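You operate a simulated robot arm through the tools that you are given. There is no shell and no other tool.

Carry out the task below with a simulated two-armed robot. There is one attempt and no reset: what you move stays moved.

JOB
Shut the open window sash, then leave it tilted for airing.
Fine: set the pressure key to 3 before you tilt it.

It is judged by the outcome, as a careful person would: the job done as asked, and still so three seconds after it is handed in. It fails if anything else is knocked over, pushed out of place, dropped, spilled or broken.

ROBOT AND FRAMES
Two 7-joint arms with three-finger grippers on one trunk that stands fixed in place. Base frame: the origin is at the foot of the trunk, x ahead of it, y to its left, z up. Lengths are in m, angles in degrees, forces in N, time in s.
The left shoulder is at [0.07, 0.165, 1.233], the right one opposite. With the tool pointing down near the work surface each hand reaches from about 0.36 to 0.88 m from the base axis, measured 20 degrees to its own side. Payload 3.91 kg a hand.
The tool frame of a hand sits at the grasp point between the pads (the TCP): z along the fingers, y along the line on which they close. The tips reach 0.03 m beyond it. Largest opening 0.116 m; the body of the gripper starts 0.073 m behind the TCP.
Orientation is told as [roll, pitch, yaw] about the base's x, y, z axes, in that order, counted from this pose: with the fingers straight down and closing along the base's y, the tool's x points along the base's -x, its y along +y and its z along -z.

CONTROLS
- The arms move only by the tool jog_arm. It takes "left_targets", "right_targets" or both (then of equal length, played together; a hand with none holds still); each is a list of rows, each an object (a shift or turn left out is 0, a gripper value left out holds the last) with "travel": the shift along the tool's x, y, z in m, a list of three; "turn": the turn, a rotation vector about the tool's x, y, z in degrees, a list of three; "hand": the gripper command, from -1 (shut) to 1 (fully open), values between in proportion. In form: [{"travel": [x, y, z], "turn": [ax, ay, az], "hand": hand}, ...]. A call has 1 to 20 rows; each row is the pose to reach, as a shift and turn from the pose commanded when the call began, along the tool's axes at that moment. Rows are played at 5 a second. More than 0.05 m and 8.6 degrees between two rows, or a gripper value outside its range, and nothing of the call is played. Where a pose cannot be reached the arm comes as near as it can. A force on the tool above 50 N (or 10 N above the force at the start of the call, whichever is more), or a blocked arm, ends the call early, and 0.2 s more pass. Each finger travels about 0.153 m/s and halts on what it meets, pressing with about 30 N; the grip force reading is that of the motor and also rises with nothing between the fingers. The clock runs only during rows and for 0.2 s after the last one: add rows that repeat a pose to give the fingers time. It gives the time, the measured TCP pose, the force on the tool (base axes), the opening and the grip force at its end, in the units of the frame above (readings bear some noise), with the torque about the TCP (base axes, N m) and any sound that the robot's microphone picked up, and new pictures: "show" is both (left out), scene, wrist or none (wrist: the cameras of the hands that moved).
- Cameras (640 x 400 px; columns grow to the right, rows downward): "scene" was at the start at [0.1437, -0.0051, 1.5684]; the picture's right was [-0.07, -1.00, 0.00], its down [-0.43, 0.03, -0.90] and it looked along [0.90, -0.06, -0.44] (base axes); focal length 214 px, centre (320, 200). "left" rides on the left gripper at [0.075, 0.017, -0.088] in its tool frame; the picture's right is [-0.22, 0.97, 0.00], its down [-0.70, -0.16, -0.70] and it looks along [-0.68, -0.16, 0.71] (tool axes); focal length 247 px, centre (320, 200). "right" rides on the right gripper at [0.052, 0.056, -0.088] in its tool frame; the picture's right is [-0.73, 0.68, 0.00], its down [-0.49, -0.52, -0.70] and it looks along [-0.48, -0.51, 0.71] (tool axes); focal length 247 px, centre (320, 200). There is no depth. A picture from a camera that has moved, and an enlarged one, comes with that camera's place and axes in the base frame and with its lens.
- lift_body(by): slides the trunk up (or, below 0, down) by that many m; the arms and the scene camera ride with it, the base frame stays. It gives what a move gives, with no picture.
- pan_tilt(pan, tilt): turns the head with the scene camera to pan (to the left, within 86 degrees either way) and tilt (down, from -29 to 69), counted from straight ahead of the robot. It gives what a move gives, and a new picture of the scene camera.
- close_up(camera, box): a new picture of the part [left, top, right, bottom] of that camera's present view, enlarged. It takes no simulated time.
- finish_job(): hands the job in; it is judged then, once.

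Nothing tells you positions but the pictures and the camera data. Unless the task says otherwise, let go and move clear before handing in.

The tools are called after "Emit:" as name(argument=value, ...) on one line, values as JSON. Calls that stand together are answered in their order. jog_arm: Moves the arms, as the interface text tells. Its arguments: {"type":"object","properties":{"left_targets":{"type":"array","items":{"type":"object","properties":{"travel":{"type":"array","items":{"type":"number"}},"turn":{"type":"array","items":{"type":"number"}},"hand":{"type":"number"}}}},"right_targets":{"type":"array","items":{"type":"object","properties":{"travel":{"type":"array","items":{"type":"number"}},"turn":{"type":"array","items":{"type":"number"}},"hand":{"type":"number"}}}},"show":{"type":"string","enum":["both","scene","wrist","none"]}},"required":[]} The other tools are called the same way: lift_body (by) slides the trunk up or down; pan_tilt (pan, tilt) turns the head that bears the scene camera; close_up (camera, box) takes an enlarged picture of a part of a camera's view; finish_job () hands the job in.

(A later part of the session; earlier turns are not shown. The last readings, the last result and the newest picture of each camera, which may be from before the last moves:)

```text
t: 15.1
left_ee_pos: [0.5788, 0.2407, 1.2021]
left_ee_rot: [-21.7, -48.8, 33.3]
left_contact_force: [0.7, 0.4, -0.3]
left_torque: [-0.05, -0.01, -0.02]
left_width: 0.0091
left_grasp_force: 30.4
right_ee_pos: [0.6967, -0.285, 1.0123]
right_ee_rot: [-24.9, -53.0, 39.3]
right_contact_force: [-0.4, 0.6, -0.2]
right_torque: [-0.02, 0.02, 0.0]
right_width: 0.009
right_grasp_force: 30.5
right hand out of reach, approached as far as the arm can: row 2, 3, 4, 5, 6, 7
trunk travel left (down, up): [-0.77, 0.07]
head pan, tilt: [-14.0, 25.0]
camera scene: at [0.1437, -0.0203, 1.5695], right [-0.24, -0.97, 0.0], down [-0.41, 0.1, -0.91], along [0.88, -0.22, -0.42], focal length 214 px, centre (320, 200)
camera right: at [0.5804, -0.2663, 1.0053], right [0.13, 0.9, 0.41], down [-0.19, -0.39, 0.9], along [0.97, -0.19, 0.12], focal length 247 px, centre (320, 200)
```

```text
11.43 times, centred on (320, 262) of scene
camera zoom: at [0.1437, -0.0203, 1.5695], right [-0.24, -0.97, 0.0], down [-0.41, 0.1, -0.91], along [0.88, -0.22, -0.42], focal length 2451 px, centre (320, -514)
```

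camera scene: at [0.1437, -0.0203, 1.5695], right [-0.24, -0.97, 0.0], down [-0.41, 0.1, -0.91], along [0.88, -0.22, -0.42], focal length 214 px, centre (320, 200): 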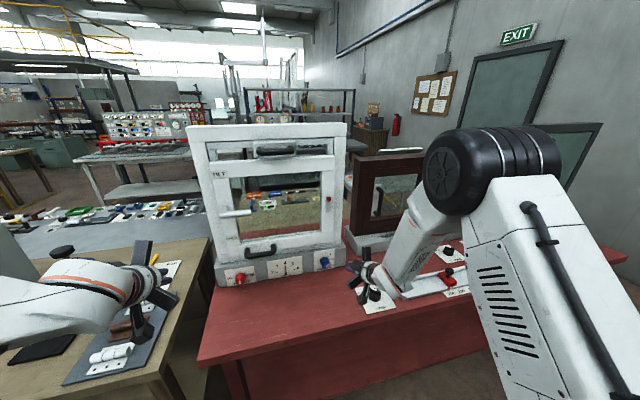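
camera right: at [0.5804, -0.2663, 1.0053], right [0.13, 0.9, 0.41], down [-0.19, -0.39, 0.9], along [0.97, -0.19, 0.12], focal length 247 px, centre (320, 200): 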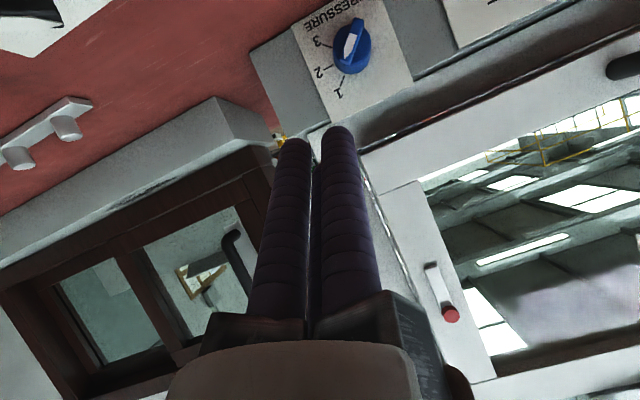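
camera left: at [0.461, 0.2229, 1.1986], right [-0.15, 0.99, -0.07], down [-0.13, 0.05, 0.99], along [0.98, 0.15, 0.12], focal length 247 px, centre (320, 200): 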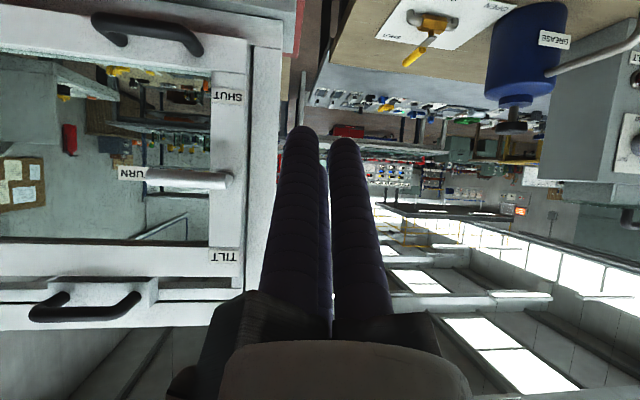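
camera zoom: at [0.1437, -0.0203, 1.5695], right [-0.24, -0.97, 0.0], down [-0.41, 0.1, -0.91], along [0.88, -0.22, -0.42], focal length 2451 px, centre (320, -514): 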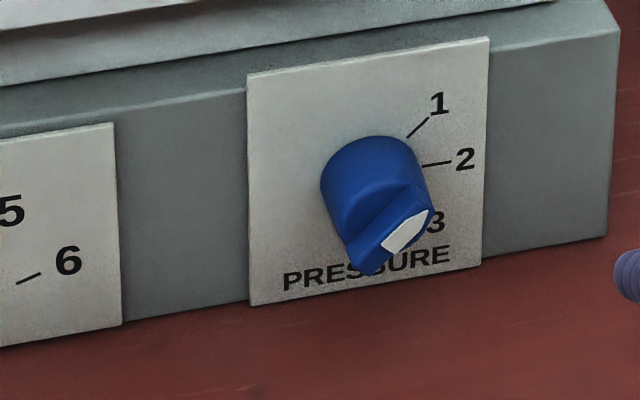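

The key points at 1, and 3 is about 90° clockwise from there. I'll roll the right hand about 60° so its closing line lies across the key's ridge, and open the fingers partway.

Emit:
jog_arm(right_targets=[{"turn": [0, 0, 8], "hand": -0.5}, {"turn": [0, 0, 16], "hand": -0.2}, {"turn": [0, 0, 24], "hand": -0.1}, {"turn": [0, 0, 32], "hand": -0.1}, {"turn": [0, 0, 40], "hand": -0.1}, {"turn": [0, 0, 48], "hand": -0.1}, {"turn": [0, 0, 56], "hand": -0.1}, {"turn": [0, 0, 60], "hand": -0.1}])

```text
t: 16.9
left_ee_pos: [0.5772, 0.2406, 1.2044]
left_ee_rot: [-21.9, -48.9, 33.3]
left_contact_force: [0.2, 0.4, 0.5]
left_torque: [0.03, 0.02, 0.01]
left_width: 0.0092
left_grasp_force: 30.1
right_ee_pos: [0.6959, -0.2905, 1.0221]
right_ee_rot: [46.8, -37.4, -54.2]
right_contact_force: [-0.6, 0.3, -0.4]
right_torque: [-0.01, 0.02, 0.0]
right_width: 0.0522
right_grasp_force: 0.1
right hand out of reach, approached as far as the arm can: row 1, 2, 3, 4, 5, 6, 7, 8
trunk travel left (down, up): [-0.77, 0.07]
head pan, tilt: [-14.0, 25.0]
camera scene: at [0.141, -0.0208, 1.5697], right [-0.24, -0.97, 0.0], down [-0.41, 0.1, -0.91], along [0.88, -0.22, -0.42], focal length 214 px, centre (320, 200)
camera right: at [0.6135, -0.2223, 1.072], right [0.54, 0.04, 0.84], down [-0.51, -0.77, 0.37], along [0.67, -0.63, -0.4], focal length 247 px, centre (320, 200)
```

scene: 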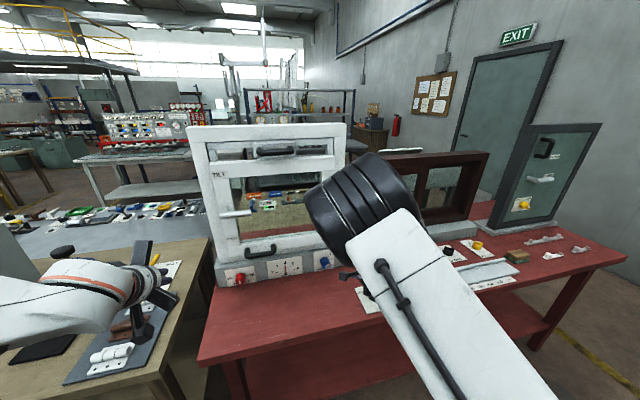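
right: 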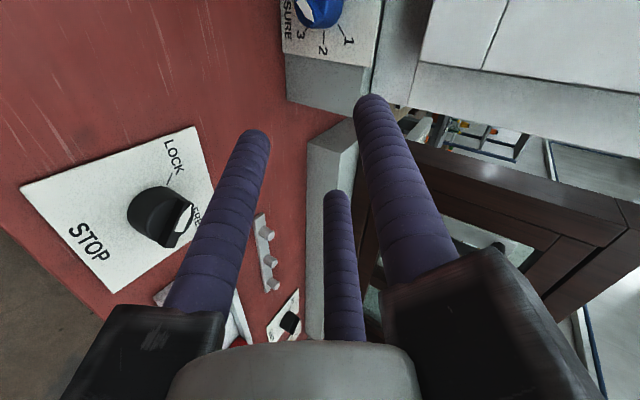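

The hand is rolled well and the fingers are about 5 cm open. I'll move to a standoff in front of the key, which I place at about (0.845, -0.224, 0.912), add a few degrees of roll, then check.

Emit:
jog_arm(right_targets=[{"travel": [0.013, 0.0105, 0.036], "turn": [0, 0, 3], "hand": -0.1}, {"travel": [0.027, 0.021, 0.072], "turn": [0, 0, 6], "hand": -0.1}, {"travel": [0.0402, 0.0316, 0.1083], "turn": [0, 0, 8], "hand": -0.1}, {"travel": [0.0402, 0.0316, 0.1083], "turn": [0, 0, 8], "hand": -0.1}])

```text
t: 17.9
left_ee_pos: [0.5763, 0.2391, 1.2037]
left_ee_rot: [-21.8, -49.0, 33.4]
left_contact_force: [-1.0, -0.1, -0.1]
left_torque: [-0.03, 0.01, -0.03]
left_width: 0.0094
left_grasp_force: 30.2
right_ee_pos: [0.7925, -0.2272, 0.9805]
right_ee_rot: [49.9, -32.4, -58.5]
right_contact_force: [-0.2, 0.4, 0.3]
right_torque: [0.02, 0.0, 0.01]
right_width: 0.0522
right_grasp_force: 0.1
right hand out of reach, approached as far as the arm can: row 1, 2, 3, 4
trunk travel left (down, up): [-0.77, 0.07]
head pan, tilt: [-14.0, 25.0]
camera scene: at [0.1404, -0.0212, 1.5698], right [-0.24, -0.97, 0.0], down [-0.41, 0.1, -0.91], along [0.88, -0.22, -0.42], focal length 214 px, centre (320, 200)
camera right: at [0.7133, -0.1606, 1.0375], right [0.55, -0.06, 0.83], down [-0.54, -0.78, 0.3], along [0.63, -0.62, -0.46], focal length 247 px, centre (320, 200)
```

scene: 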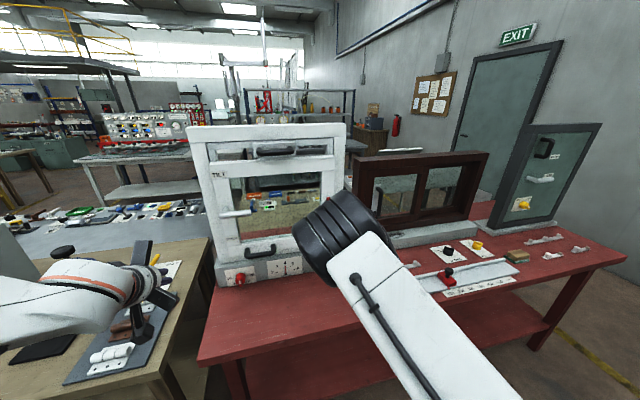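
right: 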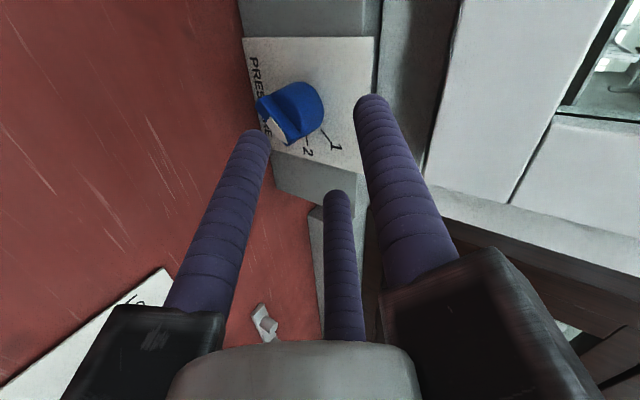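

The hand is in front of the key but about 3 cm high, at the edge of what the arm solves for. Lowering the trunk 5 cm brings it to key height and should give the arm more room.

Emit:
lift_body(by=-0.05)

Emit:
close_up(camera="right", box=[200, 20, 440, 170])

```text
t: 18.8
left_ee_pos: [0.5761, 0.2398, 1.1544]
left_ee_rot: [-21.8, -49.1, 33.2]
left_contact_force: [-0.6, 0.7, 0.2]
left_torque: [-0.01, 0.01, -0.01]
left_width: 0.0093
left_grasp_force: 30.2
right_ee_pos: [0.7917, -0.2276, 0.9299]
right_ee_rot: [49.8, -32.4, -58.5]
right_contact_force: [0.2, 0.2, 0.1]
right_torque: [0.03, 0.01, 0.03]
right_width: 0.0524
right_grasp_force: 0.1
trunk travel left (down, up): [-0.72, 0.12]
head pan, tilt: [-14.0, 25.0]
```

```text
2.67 times, centred on (320, 95) of right
camera zoom: at [0.7134, -0.1614, 0.9867], right [0.55, -0.06, 0.83], down [-0.54, -0.78, 0.3], along [0.63, -0.62, -0.46], focal length 659 px, centre (320, 480)
```

zoom: 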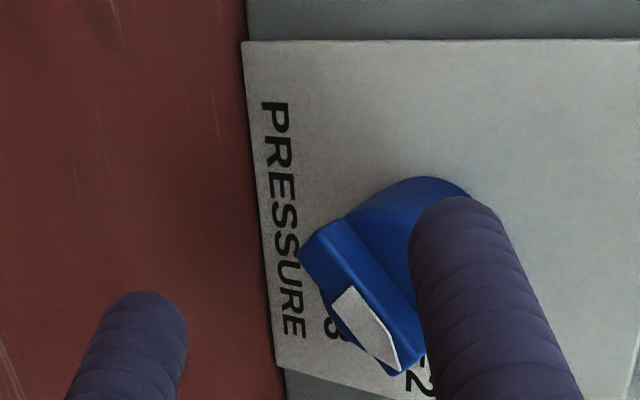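

The trunk move brought the hand to key height. I'll step in about 3.5 cm so the fingers straddle the ridge.

Emit:
jog_arm(right_targets=[{"travel": [-0.004, 0.0026, 0.011], "hand": 0.0}, {"travel": [-0.008, 0.0052, 0.0225], "hand": 0.0}, {"travel": [-0.0119, 0.0078, 0.0338], "hand": 0.0}, {"travel": [-0.0119, 0.0078, 0.0338], "hand": 0.0}], show="wrist")

Emit:
close_up(camera="right", box=[200, 20, 440, 170])

```text
t: 19.8
left_ee_pos: [0.5776, 0.2395, 1.1537]
left_ee_rot: [-21.8, -48.9, 33.3]
left_contact_force: [-0.5, -0.2, 0.1]
left_torque: [0.01, -0.02, 0.0]
left_width: 0.0093
left_grasp_force: 29.8
right_ee_pos: [0.8293, -0.2184, 0.9234]
right_ee_rot: [49.7, -32.8, -57.5]
right_contact_force: [-0.4, -0.7, 0.8]
right_torque: [0.02, 0.01, 0.02]
right_width: 0.0584
right_grasp_force: 0.2
trunk travel left (down, up): [-0.72, 0.12]
head pan, tilt: [-14.0, 25.0]
camera right: at [0.7495, -0.152, 0.9795], right [0.55, -0.05, 0.83], down [-0.53, -0.79, 0.31], along [0.64, -0.61, -0.46], focal length 247 px, centre (320, 200)
```

right: 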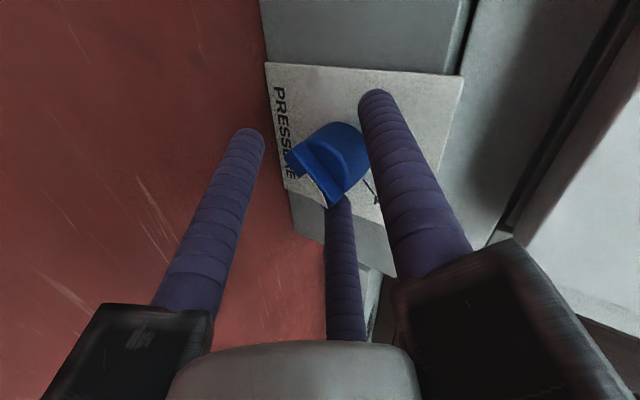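

```text
2.67 times, centred on (320, 95) of right
camera zoom: at [0.7495, -0.152, 0.9795], right [0.55, -0.05, 0.83], down [-0.53, -0.79, 0.31], along [0.64, -0.61, -0.46], focal length 659 px, centre (320, 480)
```

zoom: 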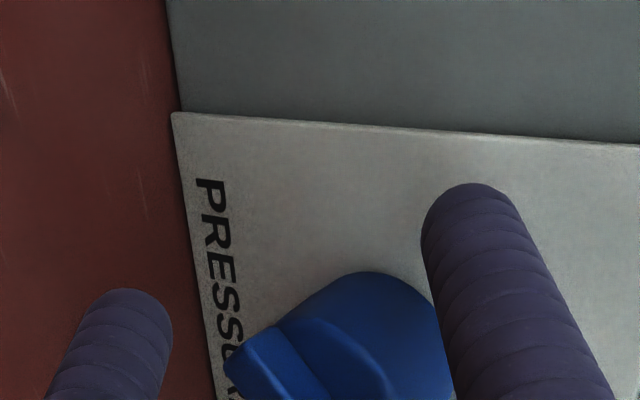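

The arm now solves this exactly. I'm about 9 mm too far left of the key's axis, so I'll correct that and then close on the ridge.

Emit:
jog_arm(right_targets=[{"travel": [-0.0056, -0.0069, -0.0026], "hand": 0.0}, {"travel": [-0.0056, -0.0069, -0.0026], "hand": -0.3}, {"travel": [-0.0056, -0.0069, -0.0026], "hand": -0.6}, {"travel": [-0.0056, -0.0069, -0.0026], "hand": -1}, {"travel": [-0.0056, -0.0069, -0.0026], "hand": -1}], show="wrist")

Emit:
close_up(camera="right", box=[200, 20, 440, 220])

```text
t: 21.0
left_ee_pos: [0.5774, 0.24, 1.1541]
left_ee_rot: [-21.8, -48.9, 33.3]
left_contact_force: [-0.5, 0.6, 0.0]
left_torque: [-0.02, 0.01, -0.03]
left_width: 0.0092
left_grasp_force: 29.7
right_ee_pos: [0.8267, -0.2264, 0.9239]
right_ee_rot: [49.7, -32.8, -57.7]
right_contact_force: [0.0, -2.3, 1.6]
right_torque: [0.01, 0.31, 0.26]
right_width: 0.0365
right_grasp_force: 45.5
trunk travel left (down, up): [-0.72, 0.12]
head pan, tilt: [-14.0, 25.0]
camera right: at [0.7474, -0.1622, 0.9798], right [0.55, -0.05, 0.83], down [-0.53, -0.79, 0.31], along [0.64, -0.61, -0.46], focal length 247 px, centre (320, 200)
```

right: 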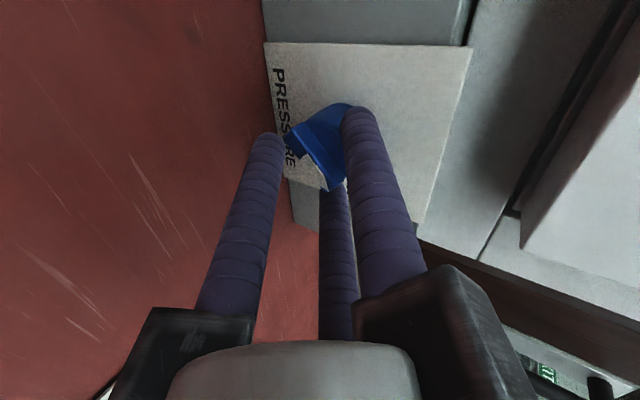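

```text
2.00 times, centred on (320, 120) of right
camera zoom: at [0.7474, -0.1622, 0.9798], right [0.55, -0.05, 0.83], down [-0.53, -0.79, 0.31], along [0.64, -0.61, -0.46], focal length 494 px, centre (320, 360)
```

zoom: 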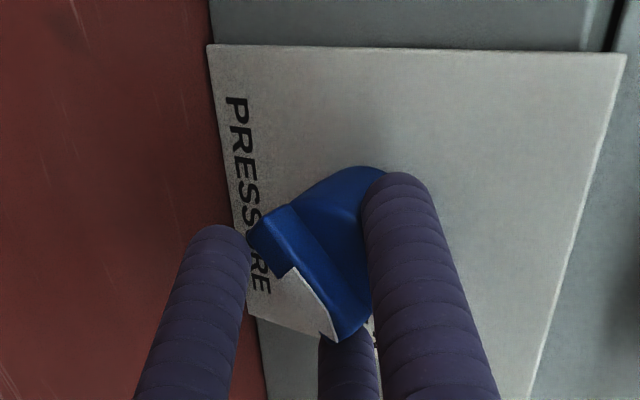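

The fingers stopped at 3.65 cm, so they've caught the knob's round body rather than just the ridge. I'll open, back off 7 mm, and close on the ridge alone for a positive hold.

Emit:
jog_arm(right_targets=[{"travel": [0, 0, 0], "hand": -0.1}, {"travel": [0.0031, -0.0024, -0.0058], "hand": -0.1}, {"travel": [0.0031, -0.0024, -0.0058], "hand": -0.4}, {"travel": [0.0031, -0.0024, -0.0058], "hand": -0.8}, {"travel": [0.0031, -0.0024, -0.0058], "hand": -1}, {"travel": [0.0031, -0.0024, -0.0058], "hand": -1}], show="wrist")

Emit:
close_up(camera="right", box=[200, 20, 440, 220])

```text
t: 22.4
left_ee_pos: [0.5754, 0.2403, 1.1537]
left_ee_rot: [-21.9, -49.0, 33.3]
left_contact_force: [-0.1, 0.2, -0.5]
left_torque: [-0.01, 0.0, 0.0]
left_width: 0.0093
left_grasp_force: 30.0
right_ee_pos: [0.8193, -0.228, 0.9238]
right_ee_rot: [49.7, -32.8, -57.6]
right_contact_force: [-0.1, 0.2, 2.2]
right_torque: [0.27, -0.02, 0.58]
right_width: 0.0349
right_grasp_force: 44.9
trunk travel left (down, up): [-0.72, 0.12]
head pan, tilt: [-14.0, 25.0]
camera right: at [0.7405, -0.1623, 0.9802], right [0.55, -0.05, 0.83], down [-0.53, -0.79, 0.31], along [0.64, -0.61, -0.46], focal length 247 px, centre (320, 200)
```

right: 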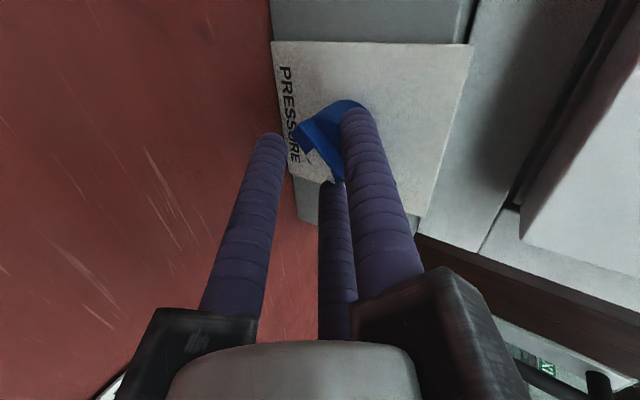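

```text
2.00 times, centred on (320, 120) of right
camera zoom: at [0.7405, -0.1623, 0.9802], right [0.55, -0.05, 0.83], down [-0.53, -0.79, 0.31], along [0.64, -0.61, -0.46], focal length 494 px, centre (320, 360)
```

zoom: 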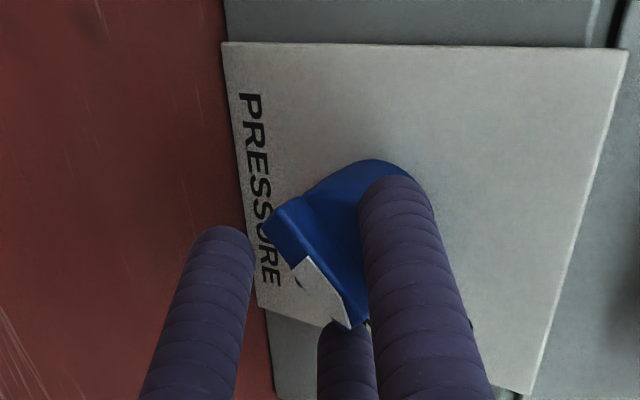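

The fingers are clamped on the key at 3.5 cm with 45 N. I'll try a small clockwise turn and see if the key follows.

Emit:
jog_arm(right_targets=[{"turn": [0, 0, 6], "hand": -1}, {"turn": [0, 0, 12], "hand": -1}, {"turn": [0, 0, 18], "hand": -1}, {"turn": [0, 0, 24], "hand": -1}], show="wrist")

Emit:
close_up(camera="right", box=[200, 20, 440, 220])

```text
t: 23.4
left_ee_pos: [0.5752, 0.2389, 1.1559]
left_ee_rot: [-21.8, -49.1, 33.3]
left_contact_force: [-0.3, 0.4, -0.2]
left_torque: [0.03, -0.02, 0.0]
left_width: 0.0093
left_grasp_force: 30.2
right_ee_pos: [0.8207, -0.2324, 0.9307]
right_ee_rot: [56.5, -13.6, -73.8]
right_contact_force: [14.0, -17.1, 29.9]
right_torque: [0.25, -0.98, 0.23]
right_width: 0.0239
right_grasp_force: 44.9
trunk travel left (down, up): [-0.72, 0.12]
head pan, tilt: [-14.0, 25.0]
camera right: at [0.7584, -0.1747, 1.0118], right [0.52, -0.45, 0.72], down [-0.7, -0.71, 0.06], along [0.48, -0.54, -0.69], focal length 247 px, centre (320, 200)
```

right: 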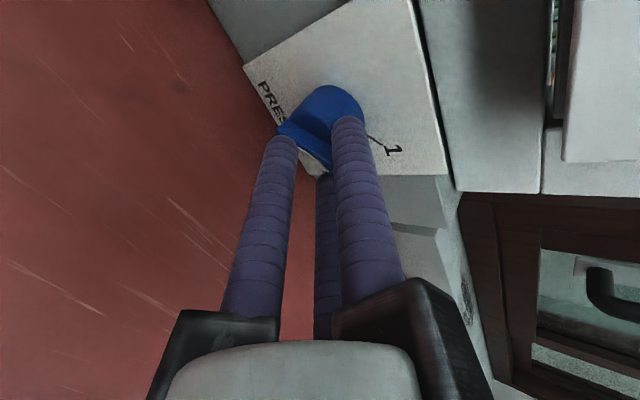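

```text
2.00 times, centred on (320, 120) of right
camera zoom: at [0.7584, -0.1747, 1.0118], right [0.52, -0.45, 0.72], down [-0.7, -0.71, 0.06], along [0.48, -0.54, -0.69], focal length 494 px, centre (320, 360)
```

zoom: 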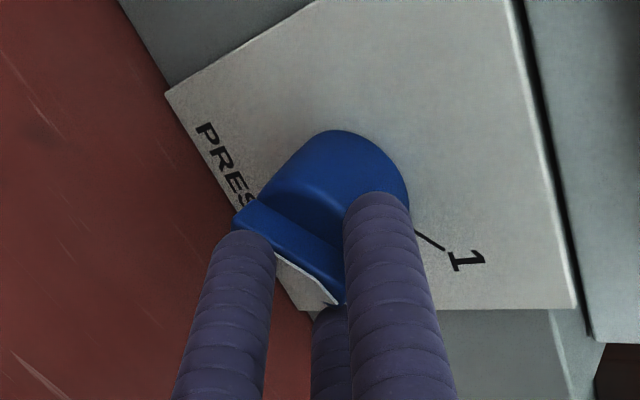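

The key seems to have followed partly, but the grip slid and the load is about 38 N. I'll open the fingers to relieve it and look from the scene camera.

Emit:
jog_arm(right_targets=[{"travel": [0, 0, 0], "hand": -0.3}, {"travel": [0, 0, 0], "hand": 0.0}, {"travel": [0, 0, -0.03], "hand": 0.0}, {"travel": [0, 0, -0.05], "hand": 0.0}])

Emit:
close_up(camera="right", box=[200, 20, 440, 220])

Emit:
close_up(camera="scene", box=[200, 220, 380, 320])

```text
t: 24.4
left_ee_pos: [0.5755, 0.2397, 1.1547]
left_ee_rot: [-21.8, -49.0, 33.3]
left_contact_force: [0.2, -0.3, 0.5]
left_torque: [0.01, -0.01, -0.03]
left_width: 0.0091
left_grasp_force: 29.5
right_ee_pos: [0.7782, -0.2345, 0.9499]
right_ee_rot: [55.9, -13.5, -73.4]
right_contact_force: [-0.2, 0.2, -0.8]
right_torque: [-0.04, 0.02, -0.01]
right_width: 0.0579
right_grasp_force: 0.1
trunk travel left (down, up): [-0.72, 0.12]
head pan, tilt: [-14.0, 25.0]
camera scene: at [0.1413, -0.0213, 1.5196], right [-0.24, -0.97, 0.0], down [-0.41, 0.1, -0.91], along [0.88, -0.22, -0.42], focal length 214 px, centre (320, 200)
camera right: at [0.7163, -0.1764, 1.0319], right [0.53, -0.45, 0.72], down [-0.7, -0.71, 0.07], along [0.48, -0.54, -0.69], focal length 247 px, centre (320, 200)
```

scene: 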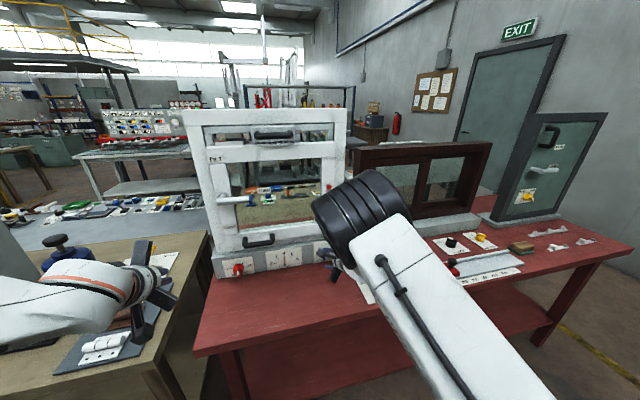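
right: 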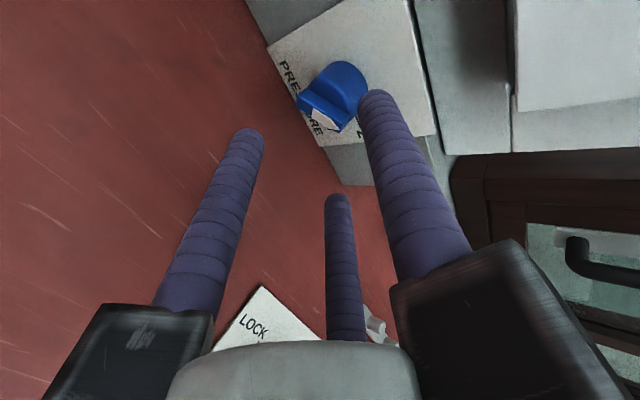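

```text
2.00 times, centred on (320, 120) of right
camera zoom: at [0.7163, -0.1764, 1.0319], right [0.53, -0.45, 0.72], down [-0.7, -0.71, 0.07], along [0.48, -0.54, -0.69], focal length 494 px, centre (320, 360)
```

zoom: 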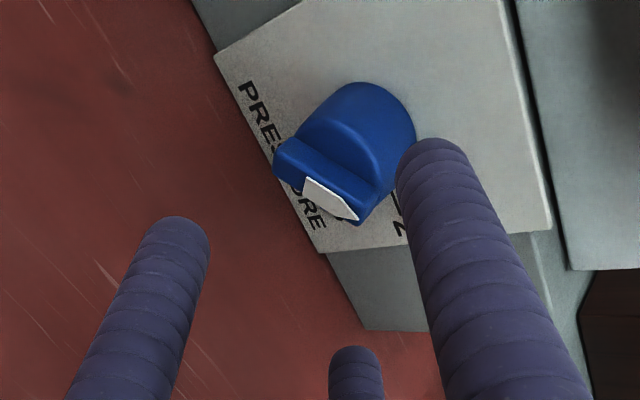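

```text
3.56 times, centred on (290, 270) of scene
camera zoom: at [0.1413, -0.0213, 1.5196], right [-0.24, -0.97, 0.0], down [-0.41, 0.1, -0.91], along [0.88, -0.22, -0.42], focal length 763 px, centre (427, -49)
```

zoom: 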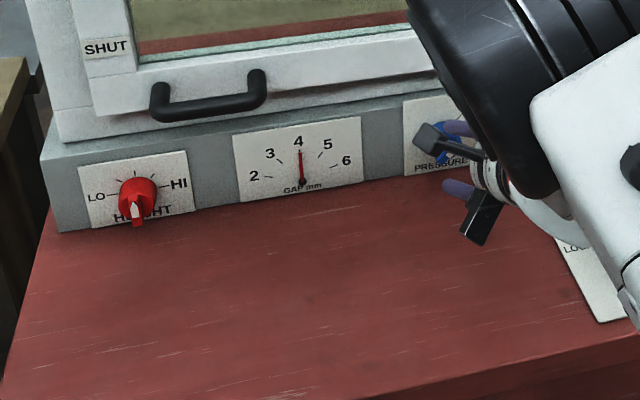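

The key is still at 1, because the tilted fingers only caught its front edge. I'll flatten the approach to about 20° below level and recenter, so I can grip deep around the knob body.

Emit:
jog_arm(right_targets=[{"travel": [0.0016, -0.0005, 0.003], "turn": [-1.4, -2.5, -6], "hand": 0.1}, {"travel": [0.0032, -0.001, 0.006], "turn": [-2.8, -5.1, -12.1], "hand": 0.1}, {"travel": [0.0049, -0.0014, 0.009], "turn": [-4.3, -7.6, -18.1], "hand": 0.1}, {"travel": [0.0065, -0.002, 0.012], "turn": [-5.7, -10.2, -24.2], "hand": 0.1}, {"travel": [0.0081, -0.0024, 0.0158], "turn": [-7.1, -12.7, -30.2], "hand": 0.1}, {"travel": [0.0081, -0.0024, 0.0158], "turn": [-7.1, -12.7, -30.2], "hand": 0.1}])

Emit:
close_up(camera="right", box=[200, 20, 440, 220])

```text
t: 26.0
left_ee_pos: [0.5775, 0.2395, 1.155]
left_ee_rot: [-21.8, -49.0, 33.4]
left_contact_force: [0.2, 0.0, 0.4]
left_torque: [0.03, 0.0, 0.02]
left_width: 0.0094
left_grasp_force: 30.8
right_ee_pos: [0.8397, -0.2692, 0.9865]
right_ee_rot: [52.4, -40.7, -61.0]
right_contact_force: [-11.1, -0.1, -8.6]
right_torque: [-0.22, -0.03, 0.34]
right_width: 0.0603
right_grasp_force: 0.0
right hand out of reach, approached as far as the arm can: row 1, 2, 3, 4, 5, 6
trunk travel left (down, up): [-0.72, 0.12]
head pan, tilt: [-14.0, 25.0]
stopped in row 6 (right hand): the force on the tool passed its limit at 51 N (the readings are from after the stop); the commanded pose is now the measured one
camera scene: at [0.1419, -0.0222, 1.52], right [-0.24, -0.97, 0.0], down [-0.41, 0.1, -0.91], along [0.88, -0.22, -0.42], focal length 214 px, centre (320, 200)
camera right: at [0.757, -0.1968, 1.0287], right [0.46, 0.02, 0.89], down [-0.59, -0.74, 0.33], along [0.66, -0.67, -0.33], focal length 247 px, centre (320, 200)
```

scene: 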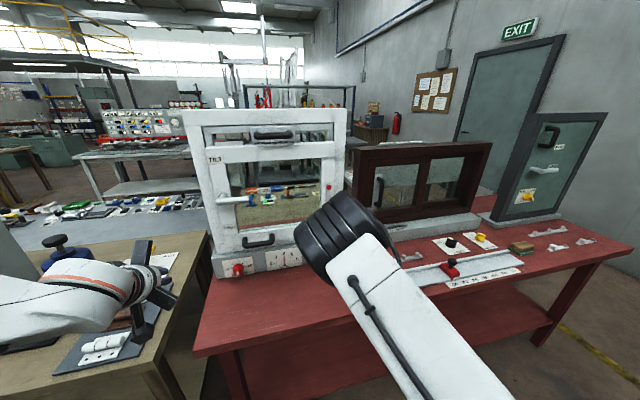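
right: 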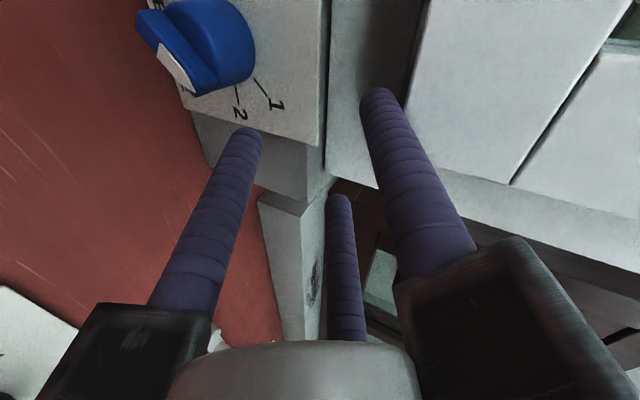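

```text
2.00 times, centred on (320, 120) of right
camera zoom: at [0.757, -0.1968, 1.0287], right [0.46, 0.02, 0.89], down [-0.59, -0.74, 0.33], along [0.66, -0.67, -0.33], focal length 494 px, centre (320, 360)
```

zoom: 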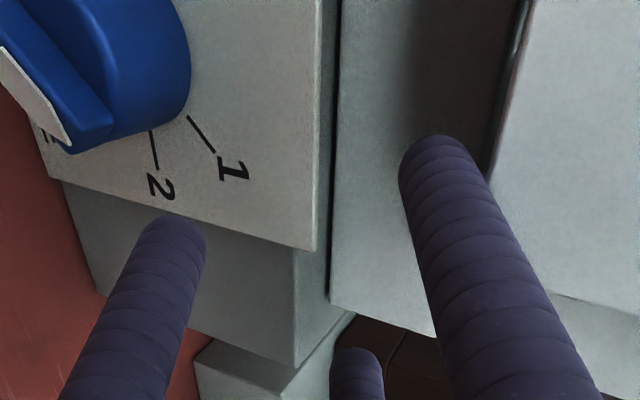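

The flatter pose was out of reach, so the arm drifted and a finger brushed the fixed frame. The key and window still look unmoved. I'll back off, raise both hands, and lower the trunk for a better shoulder height.

Emit:
jog_arm(right_targets=[{"travel": [0.0147, -0.0113, -0.0354], "hand": 0.1}, {"travel": [0.0294, -0.0226, -0.0708], "hand": 0.1}, {"travel": [0.005, -0.0001, -0.0881], "hand": 0.1}, {"travel": [-0.0195, 0.0224, -0.1055], "hand": 0.1}, {"travel": [-0.044, 0.0449, -0.1229], "hand": 0.1}, {"travel": [-0.0684, 0.0674, -0.14], "hand": 0.1}], left_targets=[{"travel": [0, 0, 0], "hand": -1}, {"travel": [-0.03, -0.01, -0.0245], "hand": -1}, {"travel": [-0.06, -0.02, -0.049], "hand": -1}, {"travel": [-0.09, -0.03, -0.073], "hand": -1}, {"travel": [-0.12, -0.04, -0.098], "hand": -1}, {"travel": [-0.15, -0.049, -0.122], "hand": -1}])

```text
t: 27.1
left_ee_pos: [0.5763, 0.2375, 1.2941]
left_ee_rot: [-21.8, -49.1, 33.3]
left_contact_force: [0.2, -0.2, 0.2]
left_torque: [0.0, -0.03, 0.02]
left_width: 0.0093
left_grasp_force: 29.9
right_ee_pos: [0.7289, -0.2933, 0.9655]
right_ee_rot: [42.9, -34.3, -57.6]
right_contact_force: [-0.6, -0.2, 0.3]
right_torque: [0.02, -0.03, -0.01]
right_width: 0.0636
right_grasp_force: 0.1
right hand out of reach, approached as far as the arm can: row 1, 2, 3
trunk travel left (down, up): [-0.72, 0.12]
head pan, tilt: [-14.0, 25.0]
stopped in row 5 (right hand): the arm was blocked; the commanded pose is now the measured one
camera scene: at [0.1403, -0.0225, 1.5197], right [-0.24, -0.97, 0.0], down [-0.41, 0.1, -0.91], along [0.88, -0.22, -0.42], focal length 214 px, centre (320, 200)
camera right: at [0.658, -0.219, 1.0211], right [0.61, -0.02, 0.8], down [-0.56, -0.73, 0.4], along [0.57, -0.69, -0.45], focal length 247 px, centre (320, 200)
camera left: at [0.4615, 0.2206, 1.2879], right [-0.15, 0.99, -0.07], down [-0.13, 0.05, 0.99], along [0.98, 0.15, 0.12], focal length 247 px, centre (320, 200)
```

scene: 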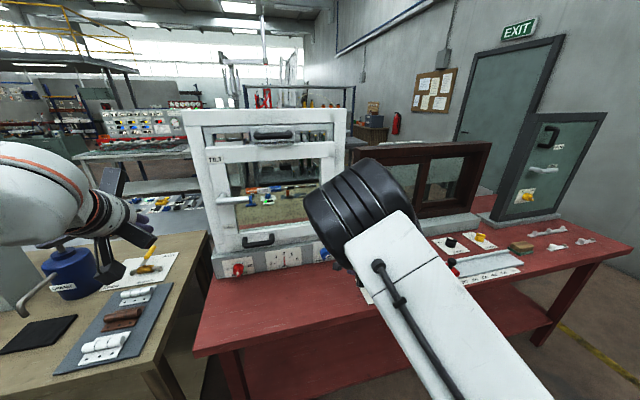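
right: 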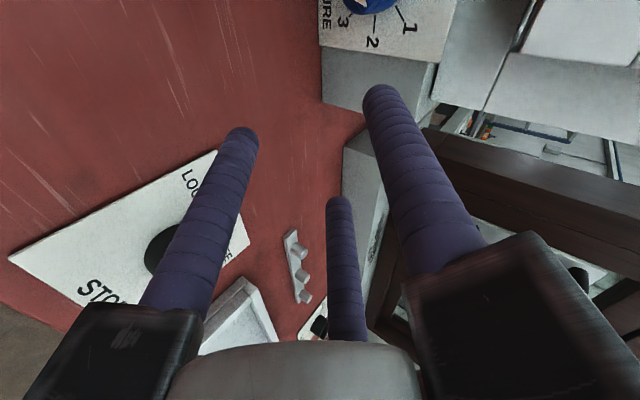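
left: 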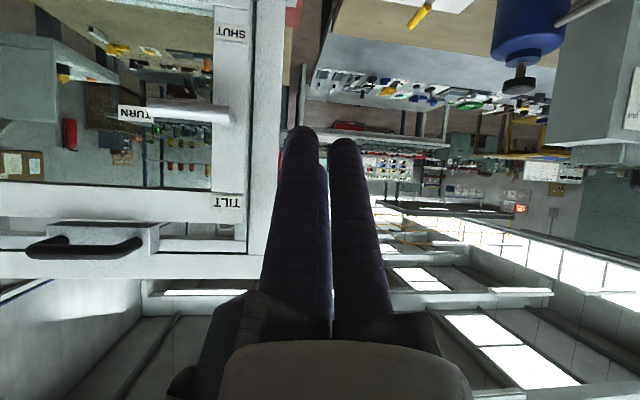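

The right arm is clear again, tilted about 37° down, a pitch it solves well. I'll use this pitch and grip the round body deeper this time, starting with a standoff in line with the key's axis.

Emit:
jog_arm(right_targets=[{"travel": [0.0066, 0.0238, 0.019], "hand": 0.1}, {"travel": [0.0133, 0.0477, 0.038], "hand": 0.1}, {"travel": [0.0199, 0.0715, 0.0569], "hand": 0.1}, {"travel": [0.0199, 0.0715, 0.0569], "hand": 0.1}], show="wrist")

```text
t: 28.1
left_ee_pos: [0.5774, 0.2368, 1.2948]
left_ee_rot: [-21.8, -49.0, 33.3]
left_contact_force: [0.5, -0.4, 1.3]
left_torque: [0.02, 0.01, 0.0]
left_width: 0.0091
left_grasp_force: 30.0
right_ee_pos: [0.7981, -0.2355, 0.9578]
right_ee_rot: [43.4, -33.6, -58.8]
right_contact_force: [0.2, 0.2, 0.0]
right_torque: [-0.02, 0.01, 0.02]
right_width: 0.0637
right_grasp_force: 0.0
trunk travel left (down, up): [-0.72, 0.12]
head pan, tilt: [-14.0, 25.0]
camera right: at [0.7283, -0.1605, 1.0161], right [0.6, -0.05, 0.79], down [-0.57, -0.72, 0.39], along [0.56, -0.69, -0.46], focal length 247 px, centre (320, 200)
```

right: 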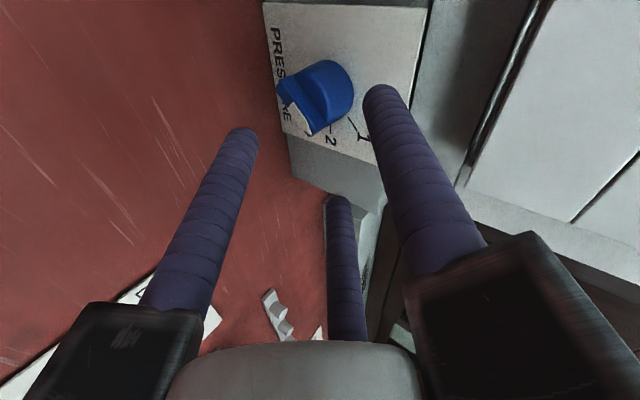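

I'm at a good standoff. Now I'll shift to the key's axis and slide in, with the opening just wider than the knob.

Emit:
jog_arm(right_targets=[{"travel": [0.0059, 0.0063, 0.0], "hand": -0.07}, {"travel": [0.0059, 0.0063, 0.018], "hand": -0.07}, {"travel": [0.0059, 0.0063, 0.036], "hand": -0.07}, {"travel": [0.0059, 0.0063, 0.0526], "hand": -0.07}, {"travel": [0.0059, 0.0063, 0.0526], "hand": -0.07}], show="wrist")

Emit:
close_up(camera="right", box=[200, 20, 440, 220])

```text
t: 29.3
left_ee_pos: [0.5745, 0.2388, 1.2939]
left_ee_rot: [-21.9, -49.1, 33.5]
left_contact_force: [0.1, -0.8, 0.8]
left_torque: [-0.02, -0.01, 0.05]
left_width: 0.0092
left_grasp_force: 30.0
right_ee_pos: [0.8358, -0.218, 0.9293]
right_ee_rot: [42.8, -34.6, -57.3]
right_contact_force: [-12.2, -0.4, 7.2]
right_torque: [0.26, -0.39, 0.34]
right_width: 0.0536
right_grasp_force: 0.0
trunk travel left (down, up): [-0.72, 0.12]
head pan, tilt: [-14.0, 25.0]
camera right: at [0.7645, -0.1427, 0.9848], right [0.6, -0.02, 0.8], down [-0.56, -0.72, 0.41], along [0.57, -0.69, -0.45], focal length 247 px, centre (320, 200)
```

right: 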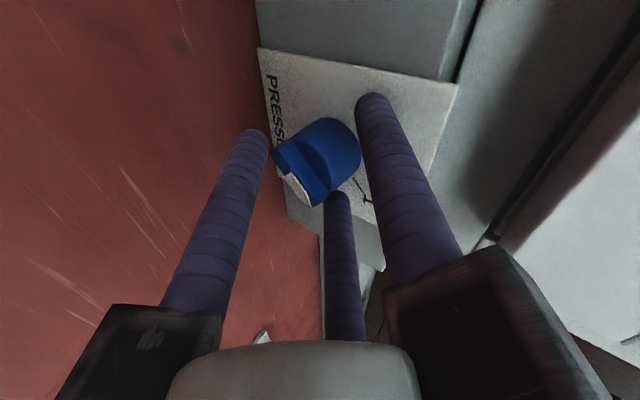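

```text
2.00 times, centred on (320, 120) of right
camera zoom: at [0.7645, -0.1427, 0.9848], right [0.6, -0.02, 0.8], down [-0.56, -0.72, 0.41], along [0.57, -0.69, -0.45], focal length 494 px, centre (320, 360)
```

zoom: 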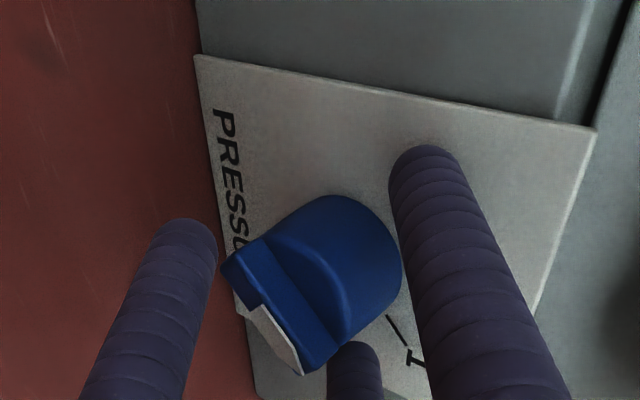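

There's light contact, and I'm about 8 mm left of the key's axis. I'll nudge right and then close gently on the body.

Emit:
jog_arm(right_targets=[{"travel": [-0.0055, -0.0057, 0.0], "hand": -0.07}, {"travel": [-0.0055, -0.0057, 0.0], "hand": -0.07}], show="wrist")

Emit:
close_up(camera="right", box=[200, 20, 440, 220])

```text
t: 29.9
left_ee_pos: [0.5746, 0.2407, 1.2955]
left_ee_rot: [-22.0, -49.0, 33.6]
left_contact_force: [0.7, 0.0, 0.0]
left_torque: [0.02, 0.03, -0.02]
left_width: 0.0092
left_grasp_force: 30.0
right_ee_pos: [0.8354, -0.2188, 0.9284]
right_ee_rot: [42.7, -34.7, -56.7]
right_contact_force: [-21.3, 11.6, 2.3]
right_torque: [0.05, -0.27, 1.02]
right_width: 0.0544
right_grasp_force: 0.5
trunk travel left (down, up): [-0.72, 0.12]
head pan, tilt: [-14.0, 25.0]
camera right: at [0.764, -0.1441, 0.9845], right [0.6, -0.01, 0.8], down [-0.55, -0.73, 0.41], along [0.58, -0.68, -0.45], focal length 247 px, centre (320, 200)
```

right: 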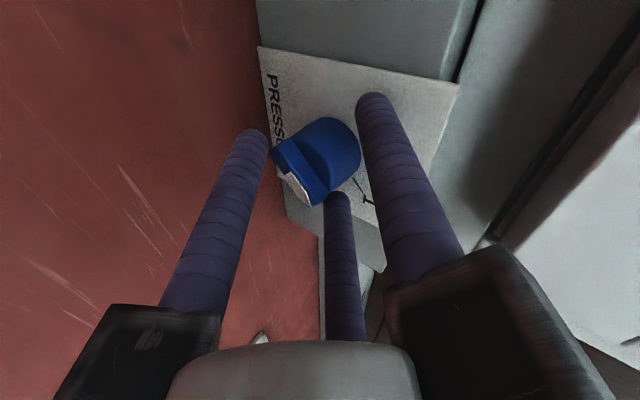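

```text
2.00 times, centred on (320, 120) of right
camera zoom: at [0.764, -0.1441, 0.9845], right [0.6, -0.01, 0.8], down [-0.55, -0.73, 0.41], along [0.58, -0.68, -0.45], focal length 494 px, centre (320, 360)
```

zoom: 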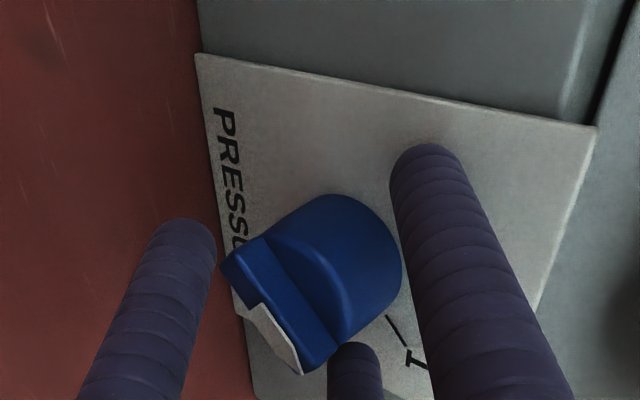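

The upper fingertip appears to be pressing on the number plate. I'll ease back 6 mm, nudge right, and close.

Emit:
jog_arm(right_targets=[{"travel": [0.0, -0.003, -0.0055], "hand": -0.07}, {"travel": [0.0, -0.0053, -0.0055], "hand": -0.2}, {"travel": [0.0, -0.0053, -0.0055], "hand": -0.5}, {"travel": [0.0, -0.0053, -0.0055], "hand": -1}, {"travel": [0.0, -0.0053, -0.0055], "hand": -1}], show="wrist")

Emit:
close_up(camera="right", box=[200, 20, 440, 220])

```text
t: 31.1
left_ee_pos: [0.5698, 0.2392, 1.2967]
left_ee_rot: [-22.3, -49.2, 33.6]
left_contact_force: [-0.1, 0.4, 0.7]
left_torque: [0.03, 0.02, 0.0]
left_width: 0.0093
left_grasp_force: 30.0
right_ee_pos: [0.8251, -0.2271, 0.9328]
right_ee_rot: [43.0, -34.6, -57.5]
right_contact_force: [-43.2, -1.6, 15.0]
right_torque: [-0.01, 0.73, -0.07]
right_width: 0.026
right_grasp_force: 45.3
trunk travel left (down, up): [-0.72, 0.12]
head pan, tilt: [-14.0, 25.0]
camera right: at [0.7536, -0.1528, 0.9892], right [0.6, -0.02, 0.8], down [-0.56, -0.73, 0.4], along [0.57, -0.69, -0.45], focal length 247 px, centre (320, 200)
```

right: 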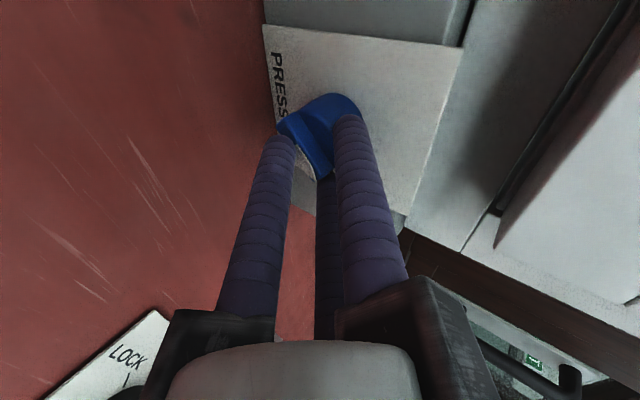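

```text
2.00 times, centred on (320, 120) of right
camera zoom: at [0.7536, -0.1528, 0.9892], right [0.6, -0.02, 0.8], down [-0.56, -0.73, 0.4], along [0.57, -0.69, -0.45], focal length 494 px, centre (320, 360)
```

zoom: 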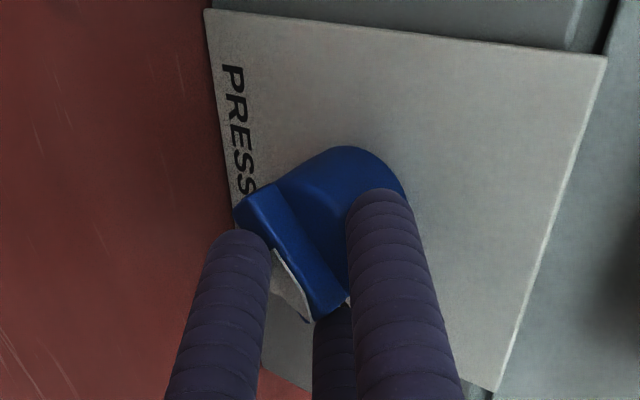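

The fingers now straddle the ridge itself, with the tips pressing on the knob's face. I'll relax that push and turn clockwise in small steps.

Emit:
jog_arm(right_targets=[{"travel": [0.0058, -0.0056, -0.0039], "hand": -1}, {"travel": [0.0058, -0.0056, -0.0039], "turn": [0, 0, 7], "hand": -1}, {"travel": [0.0058, -0.0056, -0.0039], "turn": [0, 0, 14], "hand": -1}, {"travel": [0.0058, -0.0056, -0.0039], "turn": [0, 0, 21], "hand": -1}, {"travel": [0.0058, -0.0056, -0.0039], "turn": [0, 0, 28], "hand": -1}, {"travel": [0.0058, -0.0056, -0.0039], "turn": [0, 0, 35], "hand": -1}], show="wrist")

Emit:
close_up(camera="right", box=[200, 20, 440, 220])

```text
t: 32.2
left_ee_pos: [0.5687, 0.2429, 1.2982]
left_ee_rot: [-22.3, -49.3, 33.8]
left_contact_force: [-0.8, 0.3, -0.2]
left_torque: [0.0, 0.03, -0.01]
left_width: 0.0093
left_grasp_force: 30.2
right_ee_pos: [0.818, -0.2366, 0.9359]
right_ee_rot: [51.3, -17.7, -76.4]
right_contact_force: [-39.0, -18.9, 21.2]
right_torque: [-0.31, -0.35, -0.22]
right_width: 0.0092
right_grasp_force: 45.1
trunk travel left (down, up): [-0.72, 0.12]
head pan, tilt: [-14.0, 25.0]
stopped in row 5 (right hand): the force on the tool passed its limit at 57 N (the readings are from after the stop); the commanded pose is now the measured one
camera right: at [0.7657, -0.167, 1.0148], right [0.54, -0.42, 0.73], down [-0.74, -0.65, 0.18], along [0.4, -0.64, -0.66], focal length 247 px, centre (320, 200)
```

right: 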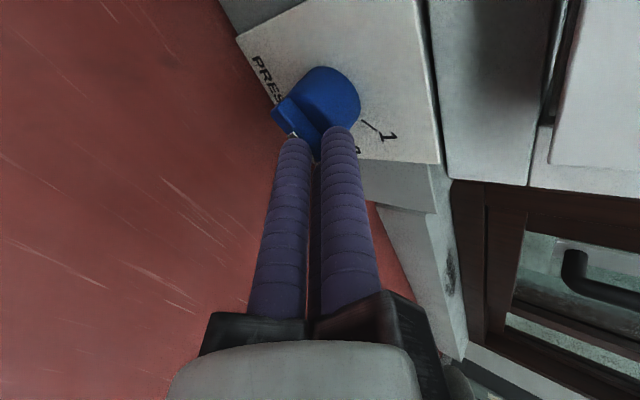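

```text
2.00 times, centred on (320, 120) of right
camera zoom: at [0.7657, -0.167, 1.0148], right [0.54, -0.42, 0.73], down [-0.74, -0.65, 0.18], along [0.4, -0.64, -0.66], focal length 494 px, centre (320, 360)
```

zoom: 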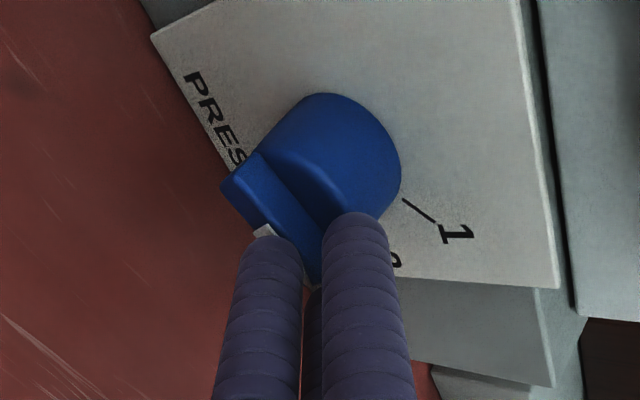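

The tilted grip slid off the knob's front. A better way is to close left-and-right across the knob, with the pads parallel to its axis, and swing the hand around that axis. I'll back off and roll the hand back to that orientation.

Emit:
jog_arm(right_targets=[{"travel": [0, 0, -0.04], "hand": -1}, {"travel": [0, 0, -0.08], "hand": -0.5}, {"travel": [0, 0, -0.08], "turn": [0.75, -0.9, -7.6], "hand": 0.1}, {"travel": [0, 0, -0.08], "turn": [1.5, -1.8, -15.3], "hand": 0.1}, {"travel": [0, 0, -0.08], "turn": [2.2, -2.8, -22.9], "hand": 0.1}, {"travel": [0, 0, -0.08], "turn": [3, -3.7, -30.5], "hand": 0.1}, {"travel": [0, 0, -0.08], "turn": [3.7, -4.6, -38.2], "hand": 0.1}, {"travel": [0, 0, -0.08], "turn": [4.5, -5.5, -45.8], "hand": 0.1}, {"travel": [0, 0, -0.08], "turn": [5.2, -6.4, -53.4], "hand": 0.1}, {"travel": [0, 0, -0.08], "turn": [6, -7.4, -61.1], "hand": 0.1}, {"travel": [0, 0, -0.08], "turn": [6.7, -8.3, -68.7], "hand": 0.1}, {"travel": [0, 0, -0.08], "turn": [7.5, -9.2, -76.4], "hand": 0.1}, {"travel": [0, 0, -0.08], "turn": [8.2, -10.1, -84], "hand": 0.1}])

Emit:
close_up(camera="right", box=[240, 0, 440, 150])

```text
t: 35.0
left_ee_pos: [0.5769, 0.2401, 1.2932]
left_ee_rot: [-21.9, -48.9, 33.5]
left_contact_force: [-1.0, 0.3, 0.0]
left_torque: [0.0, 0.0, -0.04]
left_width: 0.0093
left_grasp_force: 30.4
right_ee_pos: [0.7949, -0.2892, 1.0163]
right_ee_rot: [-26.6, -51.3, 22.3]
right_contact_force: [-0.1, 0.1, -0.5]
right_torque: [-0.01, 0.01, 0.02]
right_width: 0.0639
right_grasp_force: 0.1
right hand out of reach, approached as far as the arm can: row 6, 7, 8, 9, 10, 11, 12, 13
trunk travel left (down, up): [-0.72, 0.12]
head pan, tilt: [-14.0, 25.0]
camera scene: at [0.1412, -0.0212, 1.5197], right [-0.24, -0.97, 0.0], down [-0.41, 0.1, -0.91], along [0.88, -0.22, -0.42], focal length 214 px, centre (320, 200)
camera right: at [0.6898, -0.2357, 1.009], right [0.41, 0.83, 0.38], down [-0.28, -0.28, 0.92], along [0.87, -0.49, 0.12], focal length 247 px, centre (320, 200)
```

scene: 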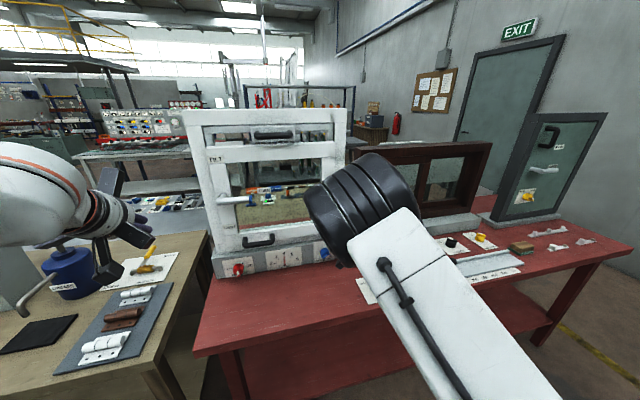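
right: 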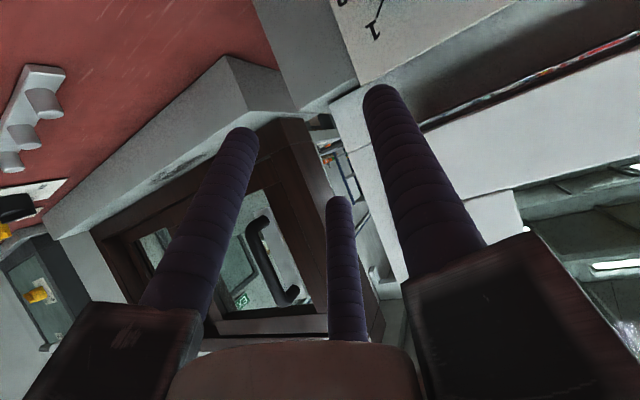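

```text
2.67 times, centred on (340, 75) of right
camera zoom: at [0.6898, -0.2357, 1.009], right [0.41, 0.83, 0.38], down [-0.28, -0.28, 0.92], along [0.87, -0.49, 0.12], focal length 659 px, centre (267, 533)
```

zoom: 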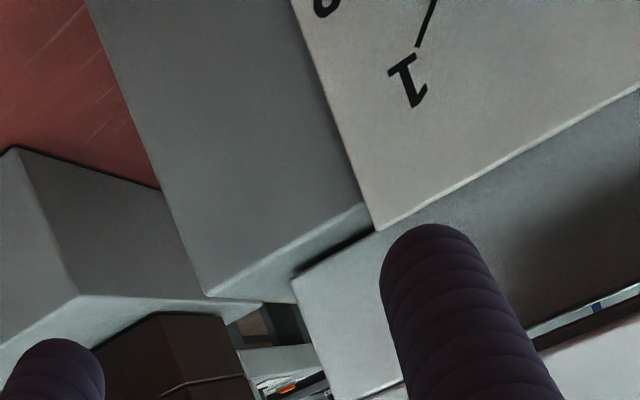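

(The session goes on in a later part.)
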